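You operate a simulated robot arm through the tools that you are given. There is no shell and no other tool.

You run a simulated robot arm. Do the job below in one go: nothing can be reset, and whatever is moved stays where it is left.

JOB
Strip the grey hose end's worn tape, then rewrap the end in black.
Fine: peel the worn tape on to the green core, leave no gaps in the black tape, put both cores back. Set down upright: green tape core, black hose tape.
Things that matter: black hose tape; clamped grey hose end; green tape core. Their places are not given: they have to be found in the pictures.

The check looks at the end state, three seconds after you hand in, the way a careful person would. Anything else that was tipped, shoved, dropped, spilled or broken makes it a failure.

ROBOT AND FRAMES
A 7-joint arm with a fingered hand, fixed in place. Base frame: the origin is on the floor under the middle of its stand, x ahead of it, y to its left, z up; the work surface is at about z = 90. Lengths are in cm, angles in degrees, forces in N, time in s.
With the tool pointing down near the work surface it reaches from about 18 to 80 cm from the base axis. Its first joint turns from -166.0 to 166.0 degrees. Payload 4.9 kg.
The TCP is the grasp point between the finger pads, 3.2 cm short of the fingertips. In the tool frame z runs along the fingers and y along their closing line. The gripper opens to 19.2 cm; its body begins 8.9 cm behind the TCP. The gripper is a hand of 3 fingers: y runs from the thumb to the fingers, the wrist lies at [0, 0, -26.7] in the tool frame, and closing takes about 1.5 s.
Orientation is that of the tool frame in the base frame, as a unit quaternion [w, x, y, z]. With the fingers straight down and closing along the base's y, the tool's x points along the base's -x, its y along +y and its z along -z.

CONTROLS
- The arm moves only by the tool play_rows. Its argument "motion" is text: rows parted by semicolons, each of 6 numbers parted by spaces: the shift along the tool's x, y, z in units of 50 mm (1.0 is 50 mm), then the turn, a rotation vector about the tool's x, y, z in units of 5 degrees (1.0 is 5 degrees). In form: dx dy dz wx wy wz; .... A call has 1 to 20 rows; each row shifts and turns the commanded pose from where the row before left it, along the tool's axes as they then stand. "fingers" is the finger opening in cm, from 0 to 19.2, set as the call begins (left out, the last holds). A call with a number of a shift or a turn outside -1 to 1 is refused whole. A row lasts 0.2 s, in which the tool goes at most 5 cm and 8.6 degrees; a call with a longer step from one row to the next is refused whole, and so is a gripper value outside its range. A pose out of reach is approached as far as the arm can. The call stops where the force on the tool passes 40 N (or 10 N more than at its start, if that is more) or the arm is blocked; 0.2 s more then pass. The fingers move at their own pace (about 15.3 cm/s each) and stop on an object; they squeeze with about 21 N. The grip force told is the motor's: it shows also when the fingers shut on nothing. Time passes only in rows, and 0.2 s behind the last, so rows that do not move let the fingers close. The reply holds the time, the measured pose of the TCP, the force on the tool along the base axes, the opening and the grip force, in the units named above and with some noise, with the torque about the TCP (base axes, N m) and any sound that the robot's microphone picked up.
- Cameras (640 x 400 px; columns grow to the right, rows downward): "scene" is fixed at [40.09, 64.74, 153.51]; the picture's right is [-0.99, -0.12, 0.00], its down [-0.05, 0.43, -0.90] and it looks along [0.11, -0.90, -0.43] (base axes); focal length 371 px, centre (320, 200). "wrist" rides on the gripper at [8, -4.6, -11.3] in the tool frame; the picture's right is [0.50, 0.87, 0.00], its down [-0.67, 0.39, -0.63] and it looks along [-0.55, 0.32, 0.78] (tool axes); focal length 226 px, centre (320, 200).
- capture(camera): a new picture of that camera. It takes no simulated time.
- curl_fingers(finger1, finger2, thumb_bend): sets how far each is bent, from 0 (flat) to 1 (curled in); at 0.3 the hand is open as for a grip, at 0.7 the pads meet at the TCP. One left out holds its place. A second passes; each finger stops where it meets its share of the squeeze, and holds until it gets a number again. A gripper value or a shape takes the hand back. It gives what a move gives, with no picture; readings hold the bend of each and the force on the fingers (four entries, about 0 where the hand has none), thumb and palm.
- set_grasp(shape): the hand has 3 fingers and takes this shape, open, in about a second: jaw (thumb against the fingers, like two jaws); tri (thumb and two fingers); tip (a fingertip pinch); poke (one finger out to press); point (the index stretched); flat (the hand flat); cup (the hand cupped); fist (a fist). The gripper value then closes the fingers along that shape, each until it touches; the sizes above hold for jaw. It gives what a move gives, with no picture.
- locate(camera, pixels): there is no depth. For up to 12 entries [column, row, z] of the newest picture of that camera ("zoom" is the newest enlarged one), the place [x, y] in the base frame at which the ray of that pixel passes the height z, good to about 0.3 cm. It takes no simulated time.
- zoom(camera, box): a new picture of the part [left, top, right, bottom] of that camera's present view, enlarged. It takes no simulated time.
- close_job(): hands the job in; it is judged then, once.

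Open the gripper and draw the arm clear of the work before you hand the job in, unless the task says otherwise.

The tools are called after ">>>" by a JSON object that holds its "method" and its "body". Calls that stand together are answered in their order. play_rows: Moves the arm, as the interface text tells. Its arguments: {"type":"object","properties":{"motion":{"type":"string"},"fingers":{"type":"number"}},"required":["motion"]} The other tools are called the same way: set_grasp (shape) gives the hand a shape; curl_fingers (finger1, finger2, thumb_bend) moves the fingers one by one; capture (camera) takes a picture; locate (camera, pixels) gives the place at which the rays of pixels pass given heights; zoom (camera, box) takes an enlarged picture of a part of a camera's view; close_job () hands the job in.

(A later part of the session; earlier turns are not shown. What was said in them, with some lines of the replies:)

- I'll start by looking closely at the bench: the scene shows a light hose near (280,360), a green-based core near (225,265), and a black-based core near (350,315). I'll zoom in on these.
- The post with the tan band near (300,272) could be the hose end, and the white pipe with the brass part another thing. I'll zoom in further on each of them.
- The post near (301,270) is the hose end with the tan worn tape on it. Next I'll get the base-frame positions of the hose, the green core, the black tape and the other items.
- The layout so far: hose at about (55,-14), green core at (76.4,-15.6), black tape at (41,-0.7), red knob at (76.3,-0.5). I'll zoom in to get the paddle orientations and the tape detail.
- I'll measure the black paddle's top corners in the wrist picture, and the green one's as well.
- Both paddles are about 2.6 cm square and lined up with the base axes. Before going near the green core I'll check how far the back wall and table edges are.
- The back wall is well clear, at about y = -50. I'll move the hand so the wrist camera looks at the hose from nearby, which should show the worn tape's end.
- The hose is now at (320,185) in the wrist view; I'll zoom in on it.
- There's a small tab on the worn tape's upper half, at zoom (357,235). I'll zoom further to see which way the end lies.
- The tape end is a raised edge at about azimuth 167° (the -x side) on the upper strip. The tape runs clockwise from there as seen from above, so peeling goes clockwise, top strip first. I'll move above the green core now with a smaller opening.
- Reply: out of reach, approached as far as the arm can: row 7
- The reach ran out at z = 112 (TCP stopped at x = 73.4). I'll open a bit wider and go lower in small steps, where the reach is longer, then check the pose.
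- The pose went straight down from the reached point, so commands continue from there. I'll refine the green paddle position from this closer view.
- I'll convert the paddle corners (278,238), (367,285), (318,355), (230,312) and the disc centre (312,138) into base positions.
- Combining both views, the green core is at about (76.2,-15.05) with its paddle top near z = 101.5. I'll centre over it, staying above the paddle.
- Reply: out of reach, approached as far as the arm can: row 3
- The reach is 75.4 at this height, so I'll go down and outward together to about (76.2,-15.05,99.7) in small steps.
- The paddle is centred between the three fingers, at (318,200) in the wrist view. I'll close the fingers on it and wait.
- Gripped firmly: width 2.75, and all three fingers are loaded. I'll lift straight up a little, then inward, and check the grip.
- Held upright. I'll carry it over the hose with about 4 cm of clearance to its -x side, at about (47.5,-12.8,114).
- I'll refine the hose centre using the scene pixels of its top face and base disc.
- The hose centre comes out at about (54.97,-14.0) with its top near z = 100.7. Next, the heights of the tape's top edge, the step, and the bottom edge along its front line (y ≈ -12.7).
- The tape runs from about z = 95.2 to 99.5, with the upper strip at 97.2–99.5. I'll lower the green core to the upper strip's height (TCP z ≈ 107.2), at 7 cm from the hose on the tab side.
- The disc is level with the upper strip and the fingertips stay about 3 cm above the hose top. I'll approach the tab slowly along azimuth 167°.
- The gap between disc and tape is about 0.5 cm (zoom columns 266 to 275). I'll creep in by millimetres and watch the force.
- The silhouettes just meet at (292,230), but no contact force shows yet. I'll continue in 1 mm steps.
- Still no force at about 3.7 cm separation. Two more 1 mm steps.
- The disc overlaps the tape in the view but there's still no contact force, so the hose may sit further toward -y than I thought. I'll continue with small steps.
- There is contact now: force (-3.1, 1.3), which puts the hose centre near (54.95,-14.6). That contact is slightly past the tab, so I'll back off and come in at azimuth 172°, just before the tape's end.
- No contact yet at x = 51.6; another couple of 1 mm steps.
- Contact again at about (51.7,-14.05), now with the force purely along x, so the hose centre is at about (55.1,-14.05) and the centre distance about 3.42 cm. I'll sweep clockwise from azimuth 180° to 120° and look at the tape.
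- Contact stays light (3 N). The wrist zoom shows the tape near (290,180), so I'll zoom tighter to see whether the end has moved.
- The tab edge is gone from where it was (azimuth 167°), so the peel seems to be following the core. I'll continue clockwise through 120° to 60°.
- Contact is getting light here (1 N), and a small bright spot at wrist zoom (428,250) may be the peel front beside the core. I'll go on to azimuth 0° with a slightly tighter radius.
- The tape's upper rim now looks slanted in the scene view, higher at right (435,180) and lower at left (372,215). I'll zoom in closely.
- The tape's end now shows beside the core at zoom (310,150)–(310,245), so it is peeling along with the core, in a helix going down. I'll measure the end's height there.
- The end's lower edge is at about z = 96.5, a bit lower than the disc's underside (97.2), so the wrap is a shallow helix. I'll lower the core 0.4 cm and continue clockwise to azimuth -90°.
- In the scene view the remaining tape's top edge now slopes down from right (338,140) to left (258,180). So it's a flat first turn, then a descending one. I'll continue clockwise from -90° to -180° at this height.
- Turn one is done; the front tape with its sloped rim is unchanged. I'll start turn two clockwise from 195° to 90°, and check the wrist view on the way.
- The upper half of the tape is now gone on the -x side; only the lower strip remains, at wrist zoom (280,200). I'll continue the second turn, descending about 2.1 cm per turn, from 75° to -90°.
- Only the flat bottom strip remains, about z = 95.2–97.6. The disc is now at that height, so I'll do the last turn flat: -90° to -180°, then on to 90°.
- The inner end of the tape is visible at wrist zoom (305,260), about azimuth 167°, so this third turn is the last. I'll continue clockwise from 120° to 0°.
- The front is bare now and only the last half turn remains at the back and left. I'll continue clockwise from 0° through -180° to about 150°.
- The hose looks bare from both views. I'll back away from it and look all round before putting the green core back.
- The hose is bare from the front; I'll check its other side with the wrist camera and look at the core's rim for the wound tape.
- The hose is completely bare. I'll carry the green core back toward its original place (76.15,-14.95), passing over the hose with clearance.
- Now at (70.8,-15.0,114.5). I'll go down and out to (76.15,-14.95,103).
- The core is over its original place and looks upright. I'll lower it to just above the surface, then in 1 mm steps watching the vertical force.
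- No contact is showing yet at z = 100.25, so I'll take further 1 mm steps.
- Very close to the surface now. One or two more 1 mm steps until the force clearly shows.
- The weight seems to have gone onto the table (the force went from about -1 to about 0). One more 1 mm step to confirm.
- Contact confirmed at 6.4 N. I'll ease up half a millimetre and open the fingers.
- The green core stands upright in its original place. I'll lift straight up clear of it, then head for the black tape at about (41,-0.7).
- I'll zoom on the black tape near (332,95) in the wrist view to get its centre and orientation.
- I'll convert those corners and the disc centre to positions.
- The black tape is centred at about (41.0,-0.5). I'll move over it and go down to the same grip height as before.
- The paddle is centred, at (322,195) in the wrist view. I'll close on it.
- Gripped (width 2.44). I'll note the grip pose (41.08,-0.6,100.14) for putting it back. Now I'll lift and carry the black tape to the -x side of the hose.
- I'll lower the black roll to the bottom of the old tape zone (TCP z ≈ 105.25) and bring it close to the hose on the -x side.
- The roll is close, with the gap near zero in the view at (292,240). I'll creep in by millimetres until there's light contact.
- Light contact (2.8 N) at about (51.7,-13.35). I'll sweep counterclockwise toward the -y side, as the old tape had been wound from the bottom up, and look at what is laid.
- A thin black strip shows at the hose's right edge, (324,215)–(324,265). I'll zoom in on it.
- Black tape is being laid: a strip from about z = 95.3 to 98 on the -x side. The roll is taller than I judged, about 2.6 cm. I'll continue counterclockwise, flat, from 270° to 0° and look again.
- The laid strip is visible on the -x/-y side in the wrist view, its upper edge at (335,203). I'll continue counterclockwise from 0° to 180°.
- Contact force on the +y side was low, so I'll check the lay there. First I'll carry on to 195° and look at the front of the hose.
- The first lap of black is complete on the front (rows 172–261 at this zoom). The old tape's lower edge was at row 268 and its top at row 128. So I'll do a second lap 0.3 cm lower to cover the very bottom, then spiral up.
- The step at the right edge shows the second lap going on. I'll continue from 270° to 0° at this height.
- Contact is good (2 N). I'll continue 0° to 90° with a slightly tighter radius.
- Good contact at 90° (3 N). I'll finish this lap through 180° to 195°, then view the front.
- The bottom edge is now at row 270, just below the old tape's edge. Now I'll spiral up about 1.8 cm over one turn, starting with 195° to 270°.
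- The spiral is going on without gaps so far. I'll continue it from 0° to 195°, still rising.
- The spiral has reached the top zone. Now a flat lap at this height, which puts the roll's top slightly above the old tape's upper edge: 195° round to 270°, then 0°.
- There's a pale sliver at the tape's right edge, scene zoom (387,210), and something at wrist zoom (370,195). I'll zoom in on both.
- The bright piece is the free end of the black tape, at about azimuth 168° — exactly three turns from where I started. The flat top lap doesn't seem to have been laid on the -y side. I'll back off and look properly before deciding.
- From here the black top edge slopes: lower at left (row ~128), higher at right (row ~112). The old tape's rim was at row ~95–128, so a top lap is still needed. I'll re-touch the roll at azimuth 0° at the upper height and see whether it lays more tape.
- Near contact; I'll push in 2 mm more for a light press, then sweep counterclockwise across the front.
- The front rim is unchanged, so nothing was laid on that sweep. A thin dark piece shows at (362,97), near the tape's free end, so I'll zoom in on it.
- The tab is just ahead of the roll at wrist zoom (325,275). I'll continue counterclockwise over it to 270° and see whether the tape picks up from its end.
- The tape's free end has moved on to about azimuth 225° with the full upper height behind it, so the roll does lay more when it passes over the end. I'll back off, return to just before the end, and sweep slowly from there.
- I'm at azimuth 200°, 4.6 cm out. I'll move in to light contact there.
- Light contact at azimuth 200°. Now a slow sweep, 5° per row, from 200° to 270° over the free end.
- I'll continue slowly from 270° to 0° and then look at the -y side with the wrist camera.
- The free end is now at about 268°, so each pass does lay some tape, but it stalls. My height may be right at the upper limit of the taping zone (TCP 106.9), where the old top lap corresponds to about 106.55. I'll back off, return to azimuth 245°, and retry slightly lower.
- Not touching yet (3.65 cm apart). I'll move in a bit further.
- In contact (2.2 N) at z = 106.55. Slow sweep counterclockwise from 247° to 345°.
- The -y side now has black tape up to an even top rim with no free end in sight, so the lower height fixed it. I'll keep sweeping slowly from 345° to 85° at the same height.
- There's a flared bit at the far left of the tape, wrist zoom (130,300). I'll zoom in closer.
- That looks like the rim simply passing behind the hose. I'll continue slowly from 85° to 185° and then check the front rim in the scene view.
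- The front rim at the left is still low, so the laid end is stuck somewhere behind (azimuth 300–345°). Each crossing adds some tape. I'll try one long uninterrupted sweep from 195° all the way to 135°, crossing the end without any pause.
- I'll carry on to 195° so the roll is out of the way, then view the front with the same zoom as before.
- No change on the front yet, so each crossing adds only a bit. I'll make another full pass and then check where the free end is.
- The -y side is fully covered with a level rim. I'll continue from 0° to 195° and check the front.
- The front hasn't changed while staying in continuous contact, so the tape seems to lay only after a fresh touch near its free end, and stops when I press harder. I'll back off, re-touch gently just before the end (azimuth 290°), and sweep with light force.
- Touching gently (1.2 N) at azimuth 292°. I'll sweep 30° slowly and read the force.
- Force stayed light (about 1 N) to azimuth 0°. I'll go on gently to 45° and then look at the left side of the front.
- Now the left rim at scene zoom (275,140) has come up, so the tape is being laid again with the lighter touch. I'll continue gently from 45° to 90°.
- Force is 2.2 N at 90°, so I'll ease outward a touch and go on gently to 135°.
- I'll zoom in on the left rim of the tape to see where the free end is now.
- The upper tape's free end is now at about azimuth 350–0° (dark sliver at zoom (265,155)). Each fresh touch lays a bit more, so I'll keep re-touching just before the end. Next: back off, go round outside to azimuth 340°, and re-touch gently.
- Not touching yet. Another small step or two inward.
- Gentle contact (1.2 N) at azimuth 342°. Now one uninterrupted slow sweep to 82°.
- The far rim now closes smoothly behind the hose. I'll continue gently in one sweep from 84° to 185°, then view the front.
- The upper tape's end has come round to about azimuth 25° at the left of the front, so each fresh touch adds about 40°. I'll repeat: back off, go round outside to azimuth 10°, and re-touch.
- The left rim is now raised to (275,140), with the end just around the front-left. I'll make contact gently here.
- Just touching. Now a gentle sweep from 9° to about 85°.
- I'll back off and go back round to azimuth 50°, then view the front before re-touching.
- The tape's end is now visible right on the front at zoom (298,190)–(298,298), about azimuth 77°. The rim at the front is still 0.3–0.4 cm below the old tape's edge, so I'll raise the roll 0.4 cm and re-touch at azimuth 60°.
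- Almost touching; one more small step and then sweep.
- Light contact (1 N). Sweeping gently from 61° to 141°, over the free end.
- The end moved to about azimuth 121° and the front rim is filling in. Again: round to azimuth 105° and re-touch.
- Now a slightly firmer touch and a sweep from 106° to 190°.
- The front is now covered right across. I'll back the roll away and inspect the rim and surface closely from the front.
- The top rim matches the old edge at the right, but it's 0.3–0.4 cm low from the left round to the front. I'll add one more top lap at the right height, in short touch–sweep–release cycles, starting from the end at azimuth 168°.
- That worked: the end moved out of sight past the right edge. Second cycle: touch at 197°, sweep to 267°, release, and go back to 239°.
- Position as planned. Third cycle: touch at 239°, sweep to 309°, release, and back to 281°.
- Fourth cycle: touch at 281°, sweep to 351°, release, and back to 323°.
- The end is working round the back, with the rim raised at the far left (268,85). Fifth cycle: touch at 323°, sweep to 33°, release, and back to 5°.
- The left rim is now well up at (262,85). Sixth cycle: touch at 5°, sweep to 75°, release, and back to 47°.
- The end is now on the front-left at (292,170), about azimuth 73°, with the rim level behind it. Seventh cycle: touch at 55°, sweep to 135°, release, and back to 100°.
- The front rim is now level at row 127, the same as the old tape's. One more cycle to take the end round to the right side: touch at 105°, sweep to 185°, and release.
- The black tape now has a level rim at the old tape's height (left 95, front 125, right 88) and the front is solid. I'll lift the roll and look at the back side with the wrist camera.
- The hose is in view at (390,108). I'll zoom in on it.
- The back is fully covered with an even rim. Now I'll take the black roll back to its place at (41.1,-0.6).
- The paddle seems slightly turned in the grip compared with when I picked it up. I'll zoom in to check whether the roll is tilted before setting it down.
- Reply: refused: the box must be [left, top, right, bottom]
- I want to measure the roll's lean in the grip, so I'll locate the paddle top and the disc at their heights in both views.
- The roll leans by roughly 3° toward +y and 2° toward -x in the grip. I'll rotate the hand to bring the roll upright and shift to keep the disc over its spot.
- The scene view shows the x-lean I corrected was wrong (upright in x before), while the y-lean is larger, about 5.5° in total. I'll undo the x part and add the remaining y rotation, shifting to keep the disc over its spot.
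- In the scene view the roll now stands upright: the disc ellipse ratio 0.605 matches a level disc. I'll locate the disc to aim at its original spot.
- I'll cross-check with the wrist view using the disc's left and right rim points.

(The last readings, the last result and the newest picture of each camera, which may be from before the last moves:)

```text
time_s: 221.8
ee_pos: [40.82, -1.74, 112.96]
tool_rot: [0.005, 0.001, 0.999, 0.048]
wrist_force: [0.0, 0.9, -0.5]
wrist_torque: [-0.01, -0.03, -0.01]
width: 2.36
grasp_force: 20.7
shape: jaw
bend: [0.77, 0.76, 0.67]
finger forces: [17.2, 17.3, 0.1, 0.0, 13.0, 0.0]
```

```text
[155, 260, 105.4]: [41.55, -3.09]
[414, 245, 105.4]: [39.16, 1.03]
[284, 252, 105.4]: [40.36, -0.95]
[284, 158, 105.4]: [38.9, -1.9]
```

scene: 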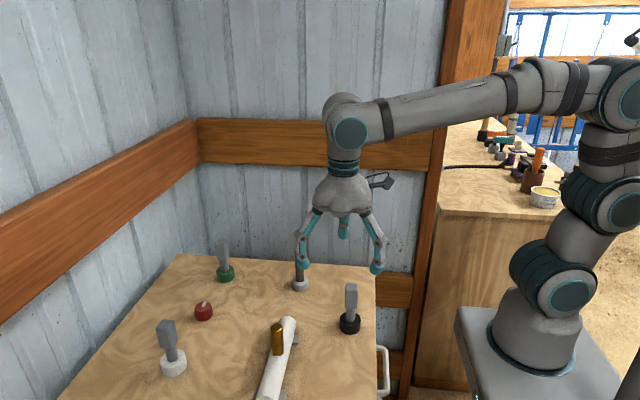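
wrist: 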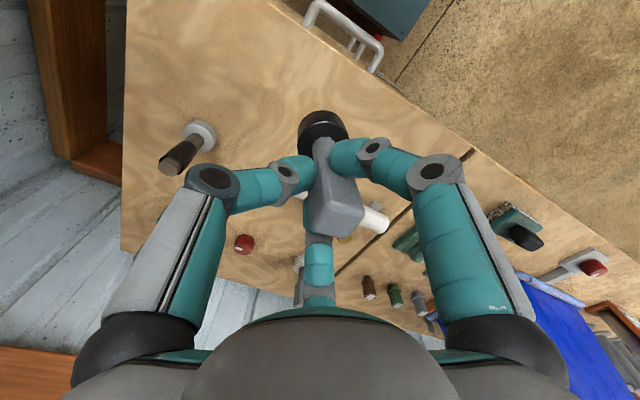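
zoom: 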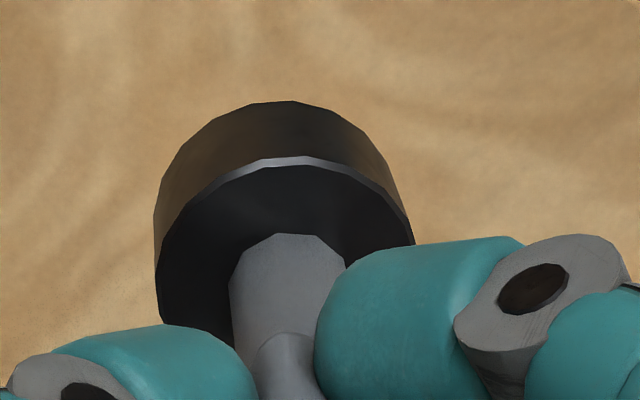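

The disc is at about (40.9,-0.8), just short of its original (41.0,-0.6). I'll shift it slightly and lower 10 cm straight down (compensating for the 5.5° hand tilt).

>>> {"method": "play_rows", "body": {"motion": "-0.02 0.04 0.004 0 0 0; 0.004 -0.0384 0.398 0 0 0; 0.004 -0.0384 0.398 0 0 0; 0.004 -0.0384 0.398 0 0 0; 0.004 -0.0384 0.398 0 0 0; 0.004 -0.0384 0.398 0 0 0; 0 0 0 0 0 0"}}

>>> {"method": "zoom", "body": {"camera": "scene", "box": [320, 255, 380, 345]}}

>>> {"method": "capture", "body": {"camera": "wrist"}}

```text
time_s: 223.4
ee_pos: [41.08, -1.51, 102.98]
tool_rot: [0.005, 0.002, 0.999, 0.048]
wrist_force: [-0.3, 0.0, -0.5]
wrist_torque: [0.02, 0.01, -0.02]
width: 2.34
grasp_force: 20.6
shape: jaw
bend: [0.77, 0.76, 0.67]
finger forces: [17.1, 17.3, 0.0, 0.1, 12.7, 0.0]
```

```text
4.44 times, centred on (350, 300) of scene
```

zoom: 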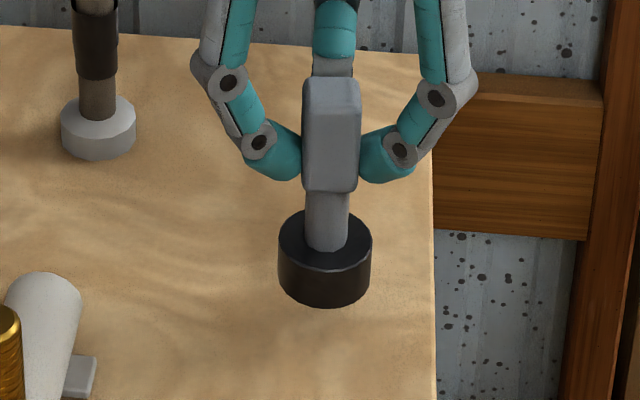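

```text
taken
```

wrist: 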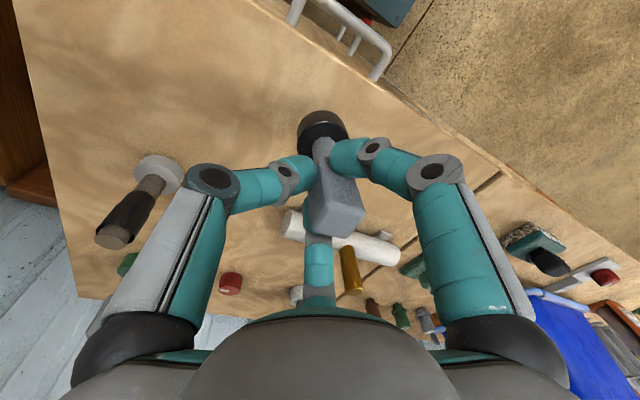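

The roll looks upright, about 2.8 cm above the table. I'll lower it 2.3 cm, then go by millimetres.

>>> {"method": "play_rows", "body": {"motion": "0.0023 -0.022 0.229 0 0 0; 0.0023 -0.022 0.229 0 0 0; 0 0 0 0 0 0"}}

>>> {"method": "play_rows", "body": {"motion": "0 -0.004 0.04 0 0 0; 0 0 0 0 0 0"}}

>>> {"method": "play_rows", "body": {"motion": "0 -0.002 0.02 0 0 0; 0 0 0 0 0 0"}}

>>> {"method": "play_rows", "body": {"motion": "0 -0.002 0.02 0 0 0; 0 0 0 0 0 0"}}

```text
time_s: 224.2
ee_pos: [41.11, -1.41, 100.66]
tool_rot: [0.006, 0.0, 0.999, 0.048]
wrist_force: [-0.2, 0.2, -1.3]
wrist_torque: [-0.01, -0.01, -0.01]
width: 2.34
grasp_force: 21.2
shape: jaw
bend: [0.77, 0.76, 0.67]
finger forces: [17.2, 17.1, 0.0, 0.0, 12.9, 0.0]
```

```text
time_s: 224.8
ee_pos: [40.97, -1.46, 100.31]
tool_rot: [0.005, 0.002, 0.999, 0.048]
wrist_force: [-0.4, 0.3, -0.5]
wrist_torque: [-0.02, 0.02, -0.05]
width: 2.37
grasp_force: 21.2
shape: jaw
bend: [0.77, 0.76, 0.67]
finger forces: [17.1, 17.2, 0.0, 0.0, 13.0, 0.0]
```

```text
time_s: 225.4
ee_pos: [41.0, -1.52, 100.35]
tool_rot: [0.005, 0.0, 0.999, 0.048]
wrist_force: [-0.1, 1.2, -0.6]
wrist_torque: [-0.01, 0.0, 0.0]
width: 2.35
grasp_force: 20.9
shape: jaw
bend: [0.77, 0.76, 0.67]
finger forces: [17.1, 17.2, 0.1, 0.1, 13.0, 0.0]
```

```text
time_s: 226.0
ee_pos: [41.06, -1.49, 100.19]
tool_rot: [0.006, 0.001, 0.999, 0.048]
wrist_force: [0.9, 0.4, -0.4]
wrist_torque: [-0.03, -0.02, -0.02]
width: 2.35
grasp_force: 21.3
shape: jaw
bend: [0.77, 0.76, 0.67]
finger forces: [17.1, 17.2, 0.1, 0.0, 12.9, 0.0]
```

No contact yet at 100.2. I'll look at the gap, then continue by millimetres.

>>> {"method": "zoom", "body": {"camera": "scene", "box": [330, 275, 370, 345]}}

>>> {"method": "play_rows", "body": {"motion": "0 -0.002 0.02 0 0 0; 0 0 0 0 0 0"}}

>>> {"method": "play_rows", "body": {"motion": "0 -0.002 0.02 0 0 0; 0 0 0 0 0 0"}}

```text
5.71 times, centred on (350, 310) of scene
```

zoom: 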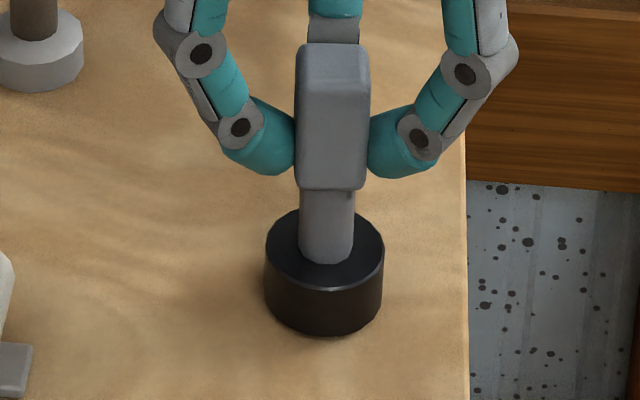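

```text
time_s: 226.6
ee_pos: [41.01, -1.41, 100.0]
tool_rot: [0.005, 0.0, 0.999, 0.047]
wrist_force: [-0.2, 0.4, -0.7]
wrist_torque: [0.0, 0.0, 0.03]
width: 2.35
grasp_force: 21.1
shape: jaw
bend: [0.77, 0.76, 0.67]
finger forces: [17.1, 17.2, 0.0, 0.0, 12.8, 0.0]
```

```text
time_s: 227.2
ee_pos: [41.0, -1.41, 100.04]
tool_rot: [0.005, 0.002, 0.999, 0.048]
wrist_force: [0.4, -0.6, -1.4]
wrist_torque: [0.01, 0.02, 0.0]
width: 2.33
grasp_force: 21.1
shape: jaw
bend: [0.77, 0.76, 0.67]
finger forces: [17.1, 17.1, 0.0, 0.1, 12.8, 0.0]
```

The roll is very near the surface. More 1 mm steps until the force shows.

>>> {"method": "play_rows", "body": {"motion": "0 -0.002 0.02 0 0 0; 0 0 0 0 0 0"}}

>>> {"method": "play_rows", "body": {"motion": "0 -0.002 0.02 0 0 0; 0 0 0 0 0 0"}}

>>> {"method": "play_rows", "body": {"motion": "0 -0.002 0.02 0 0 0; 0 0 0 0 0 0"}}

```text
time_s: 227.8
ee_pos: [41.1, -1.27, 99.88]
tool_rot: [0.005, 0.0, 0.999, 0.049]
wrist_force: [-0.1, -0.7, 2.6]
wrist_torque: [-0.03, 0.01, 0.01]
width: 2.4
grasp_force: 20.7
shape: jaw
bend: [0.77, 0.76, 0.67]
finger forces: [17.5, 17.3, 0.0, 0.0, 13.7, 0.0]
```

```text
time_s: 228.4
ee_pos: [41.0, -1.48, 99.85]
tool_rot: [0.006, 0.0, 0.999, 0.047]
wrist_force: [-0.8, -2.0, 8.5]
wrist_torque: [0.0, -0.02, 0.01]
width: 2.35
grasp_force: 21.4
shape: jaw
bend: [0.77, 0.76, 0.67]
finger forces: [18.6, 18.0, 0.0, 0.1, 15.1, 0.0]
```

```text
time_s: 229.0
ee_pos: [41.01, -1.46, 99.87]
tool_rot: [0.006, 0.001, 0.999, 0.048]
wrist_force: [-0.3, -0.9, 17.0]
wrist_torque: [0.06, 0.05, -0.04]
width: 2.39
grasp_force: 20.9
shape: jaw
bend: [0.77, 0.76, 0.67]
finger forces: [20.2, 19.8, 0.1, 0.1, 17.1, 0.0]
```

Firmly seated (17 N). I'll ease back about 1.3 mm, then open the fingers.

>>> {"method": "play_rows", "body": {"motion": "0 0.0025 -0.026 0 0 0; 0 0 0 0 0 0"}}

>>> {"method": "play_rows", "body": {"motion": "0 0 0 0 0 0; 0 0 0 0 0 0; 0 0 0 0 0 0; 0 0 0 0 0 0; 0 0 0 0 0 0", "fingers": 14}}

>>> {"method": "zoom", "body": {"camera": "scene", "box": [300, 250, 400, 345]}}

>>> {"method": "capture", "body": {"camera": "wrist"}}

```text
time_s: 229.6
ee_pos: [41.08, -1.44, 99.89]
tool_rot: [0.006, 0.002, 0.999, 0.048]
wrist_force: [2.8, -1.6, 10.0]
wrist_torque: [0.03, -0.06, 0.01]
width: 2.4
grasp_force: 20.9
shape: jaw
bend: [0.77, 0.76, 0.67]
finger forces: [18.8, 20.4, 0.0, 0.0, 16.0, 0.0]
```

```text
time_s: 230.8
ee_pos: [41.19, -1.43, 99.86]
tool_rot: [0.006, 0.001, 0.999, 0.048]
wrist_force: [1.2, 0.1, -0.3]
wrist_torque: [0.03, -0.01, 0.0]
width: 13.95
grasp_force: 0.0
shape: jaw
bend: [0.28, 0.28, 0.61]
finger forces: [0.0, 0.0, 0.0, 0.0, 0.0, 0.1]
```

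```text
4.21 times, centred on (350, 298) of scene
```

zoom: 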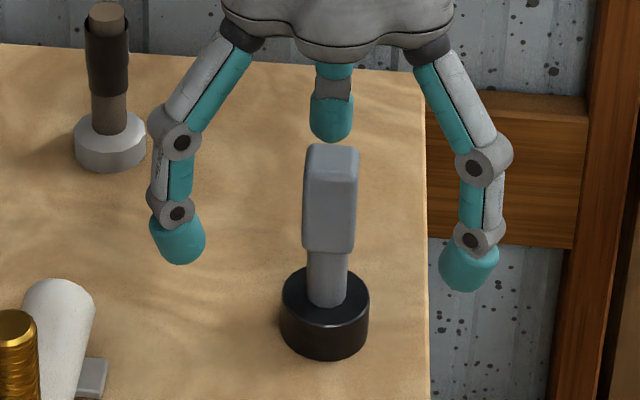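

```text
taken
```

wrist: 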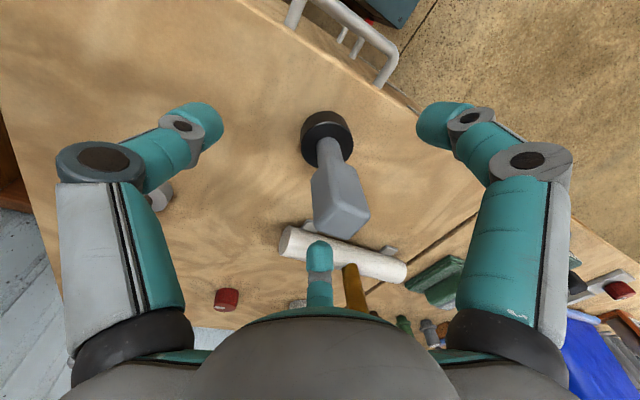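

The black roll stands upright in its place. I'll lift straight up clear of it and take the hand back to its start posture.

>>> {"method": "play_rows", "body": {"motion": "-0.002 0.0192 -0.199 0 0 0; -0.004 0.0384 -0.398 0 0 0; -0.006 0.058 -0.6 0 0 0; -0.006 0.058 -0.6 0 0 0; -0.006 0.058 -0.6 0 0 0; -0.006 0.058 -0.6 0 0 0; 0 0 0 0.55 0.06 0; 0 0 0 0.55 0.06 0; -0.3 0.4 -0.6 0 0 0; -0.5 0.6 -0.5 0 0 0; 0 0 0 0 0 0", "fingers": 16}}

>>> {"method": "capture", "body": {"camera": "scene"}}

>>> {"method": "capture", "body": {"camera": "wrist"}}

>>> {"method": "zoom", "body": {"camera": "scene", "box": [140, 220, 400, 400]}}

```text
time_s: 233.2
ee_pos: [45.0, 3.63, 120.43]
tool_rot: [0.0, 0.001, 1.0, 0.0]
wrist_force: [0.8, 1.4, 0.2]
wrist_torque: [0.02, 0.0, -0.04]
width: 15.96
grasp_force: 0.0
shape: jaw
bend: [0.26, 0.25, 0.44]
finger forces: [0.0, 0.0, 0.0, 0.1, 0.0, 0.1]
```

```text
taken
```

scene: 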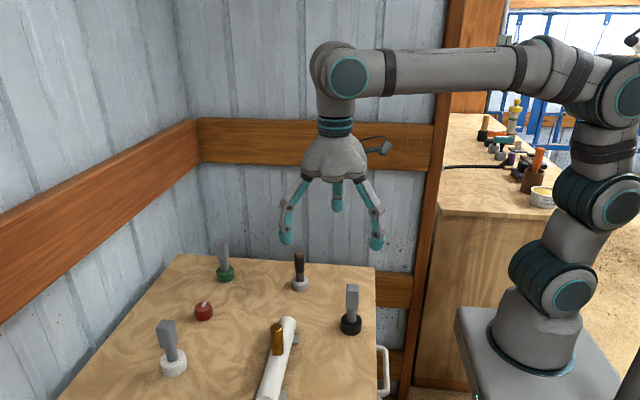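

```text
taken
```

wrist: 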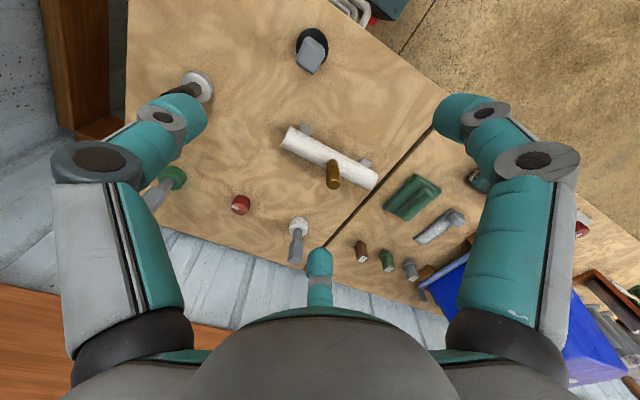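

```text
2.22 times, centred on (270, 310) of scene
```

zoom: 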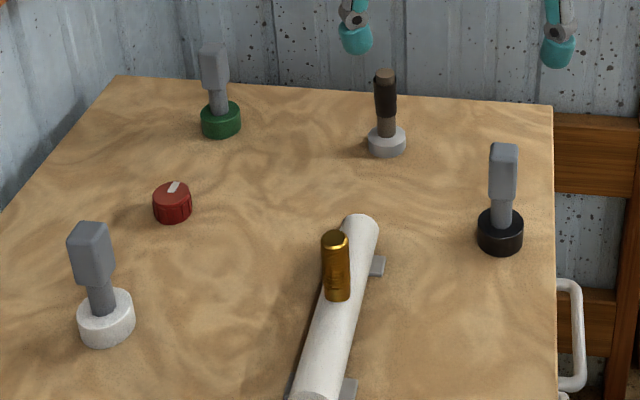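

All items are in place and upright. Before handing in I'll look once more at the far side of the tape with the empty hand's wrist camera.

>>> {"method": "play_rows", "body": {"motion": "0 -0.6 0 0 0 0; 0 -0.8 0.1 0 0 0; 0 -0.8 0.2 0 0 0; 0 -0.8 0.3 0 0 0; -0.05 -0.8 0.4 0 0 0; -0.05 -0.7 0.4 0 0 0; 0 0 0 0 0 0", "fingers": 19}}

>>> {"method": "zoom", "body": {"camera": "wrist", "box": [280, 140, 370, 230]}}

>>> {"method": "zoom", "body": {"camera": "scene", "box": [288, 246, 312, 286]}}

```text
time_s: 234.8
ee_pos: [45.48, -18.98, 113.2]
tool_rot: [0.0, 0.001, 1.0, 0.0]
wrist_force: [-0.8, -0.5, 0.3]
wrist_torque: [-0.01, -0.01, -0.01]
width: 18.98
grasp_force: 0.0
shape: jaw
bend: [0.29, 0.29, 0.29]
finger forces: [0.1, 0.0, 0.1, 0.1, 0.0, 0.0]
```

```text
4.44 times, centred on (325, 185) of wrist
```

zoom: 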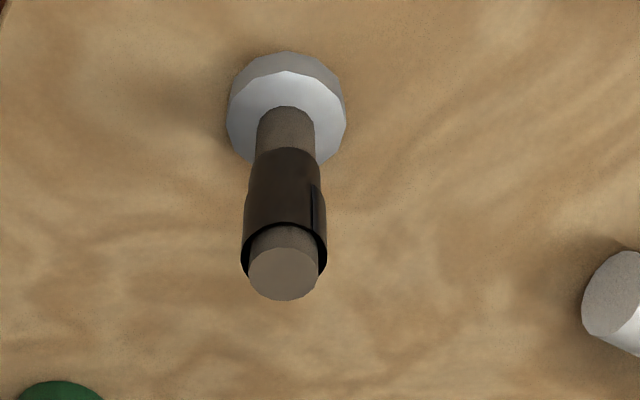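

```text
10.00 times, centred on (300, 266) of scene
```

zoom: 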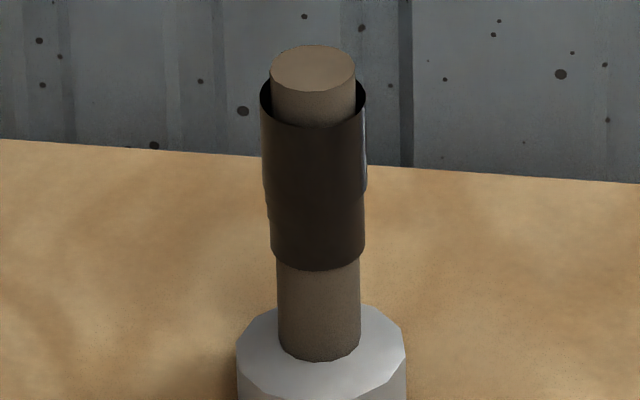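

The black tape is even and complete on this side too, with just its end tab showing as the old tape's did. I'll draw the arm up and away before handing in.

>>> {"method": "play_rows", "body": {"motion": "0 0.3 -0.6 0 0 0; 0 0.6 -0.6 0 0 0; 0 0.8 -0.5 0 0 0; 0 0.8 -0.4 0 0 0; 0 0.8 -0.3 0 0 0; 0 0.8 -0.3 0 0 0; 0 0.7 0 0 0 0; 0 0 0 0 0 0", "fingers": 19}}

>>> {"method": "capture", "body": {"camera": "scene"}}

```text
time_s: 236.6
ee_pos: [45.44, 5.09, 126.72]
tool_rot: [-0.001, 0.001, 1.0, 0.0]
wrist_force: [-0.2, -0.3, 0.0]
wrist_torque: [-0.01, 0.01, 0.01]
width: 19.02
grasp_force: 0.0
shape: jaw
bend: [0.29, 0.29, 0.29]
finger forces: [0.0, 0.1, 0.0, 0.1, 0.1, 0.0]
```

```text
taken
```

scene: 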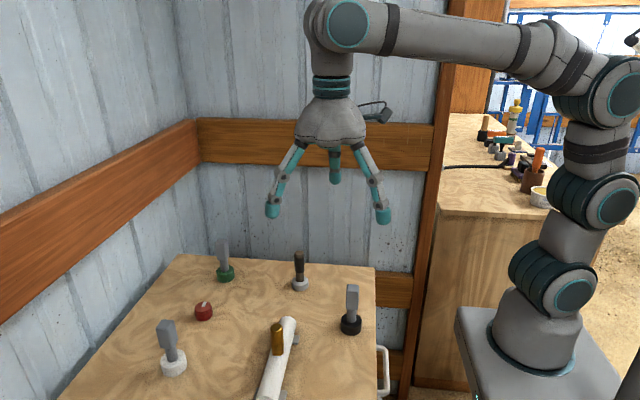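

The hand is open and back near its start pose. The hose at (300,270) is wrapped in black, and the green core (225,273) and black roll (351,322) stand upright in their places. The red knob, white roll and pipe look untouched. I'm handing the job in.

>>> {"method": "close_job", "body": {}}

```text
The job is handed in.
```

I stripped the worn tape, rewrapped the hose end in black, put both cores back and handed the job in. The result of the check hasn't come back.

- **Worn tape:** I peeled it in three clockwise turns with the green core against the hose. The hose was bare afterwards in both camera views. I couldn't clearly see the peeled tape on the green core's rim.
- **Black tape:** It covers the old tape's zone from bottom to top with an even upper edge and no gaps that I could see. A narrow strip of the back right side was never in view; I'm relying on the tape being continuous there.
- **How the wrap went:** After about three turns the tape laid only about 40° each time I touched the roll to it, so I built the top laps in many short sweeps. The wrap is several turns thick near the top, and its end shows as a small tab, as the old tape's did.
- **Cores:** Both stand upright. The green core is back in its original place; the black roll is about 0.4 cm off its spot.
- **Everything else:** The red knob, white roll and pipe look untouched. The hand is open and clear of the work.
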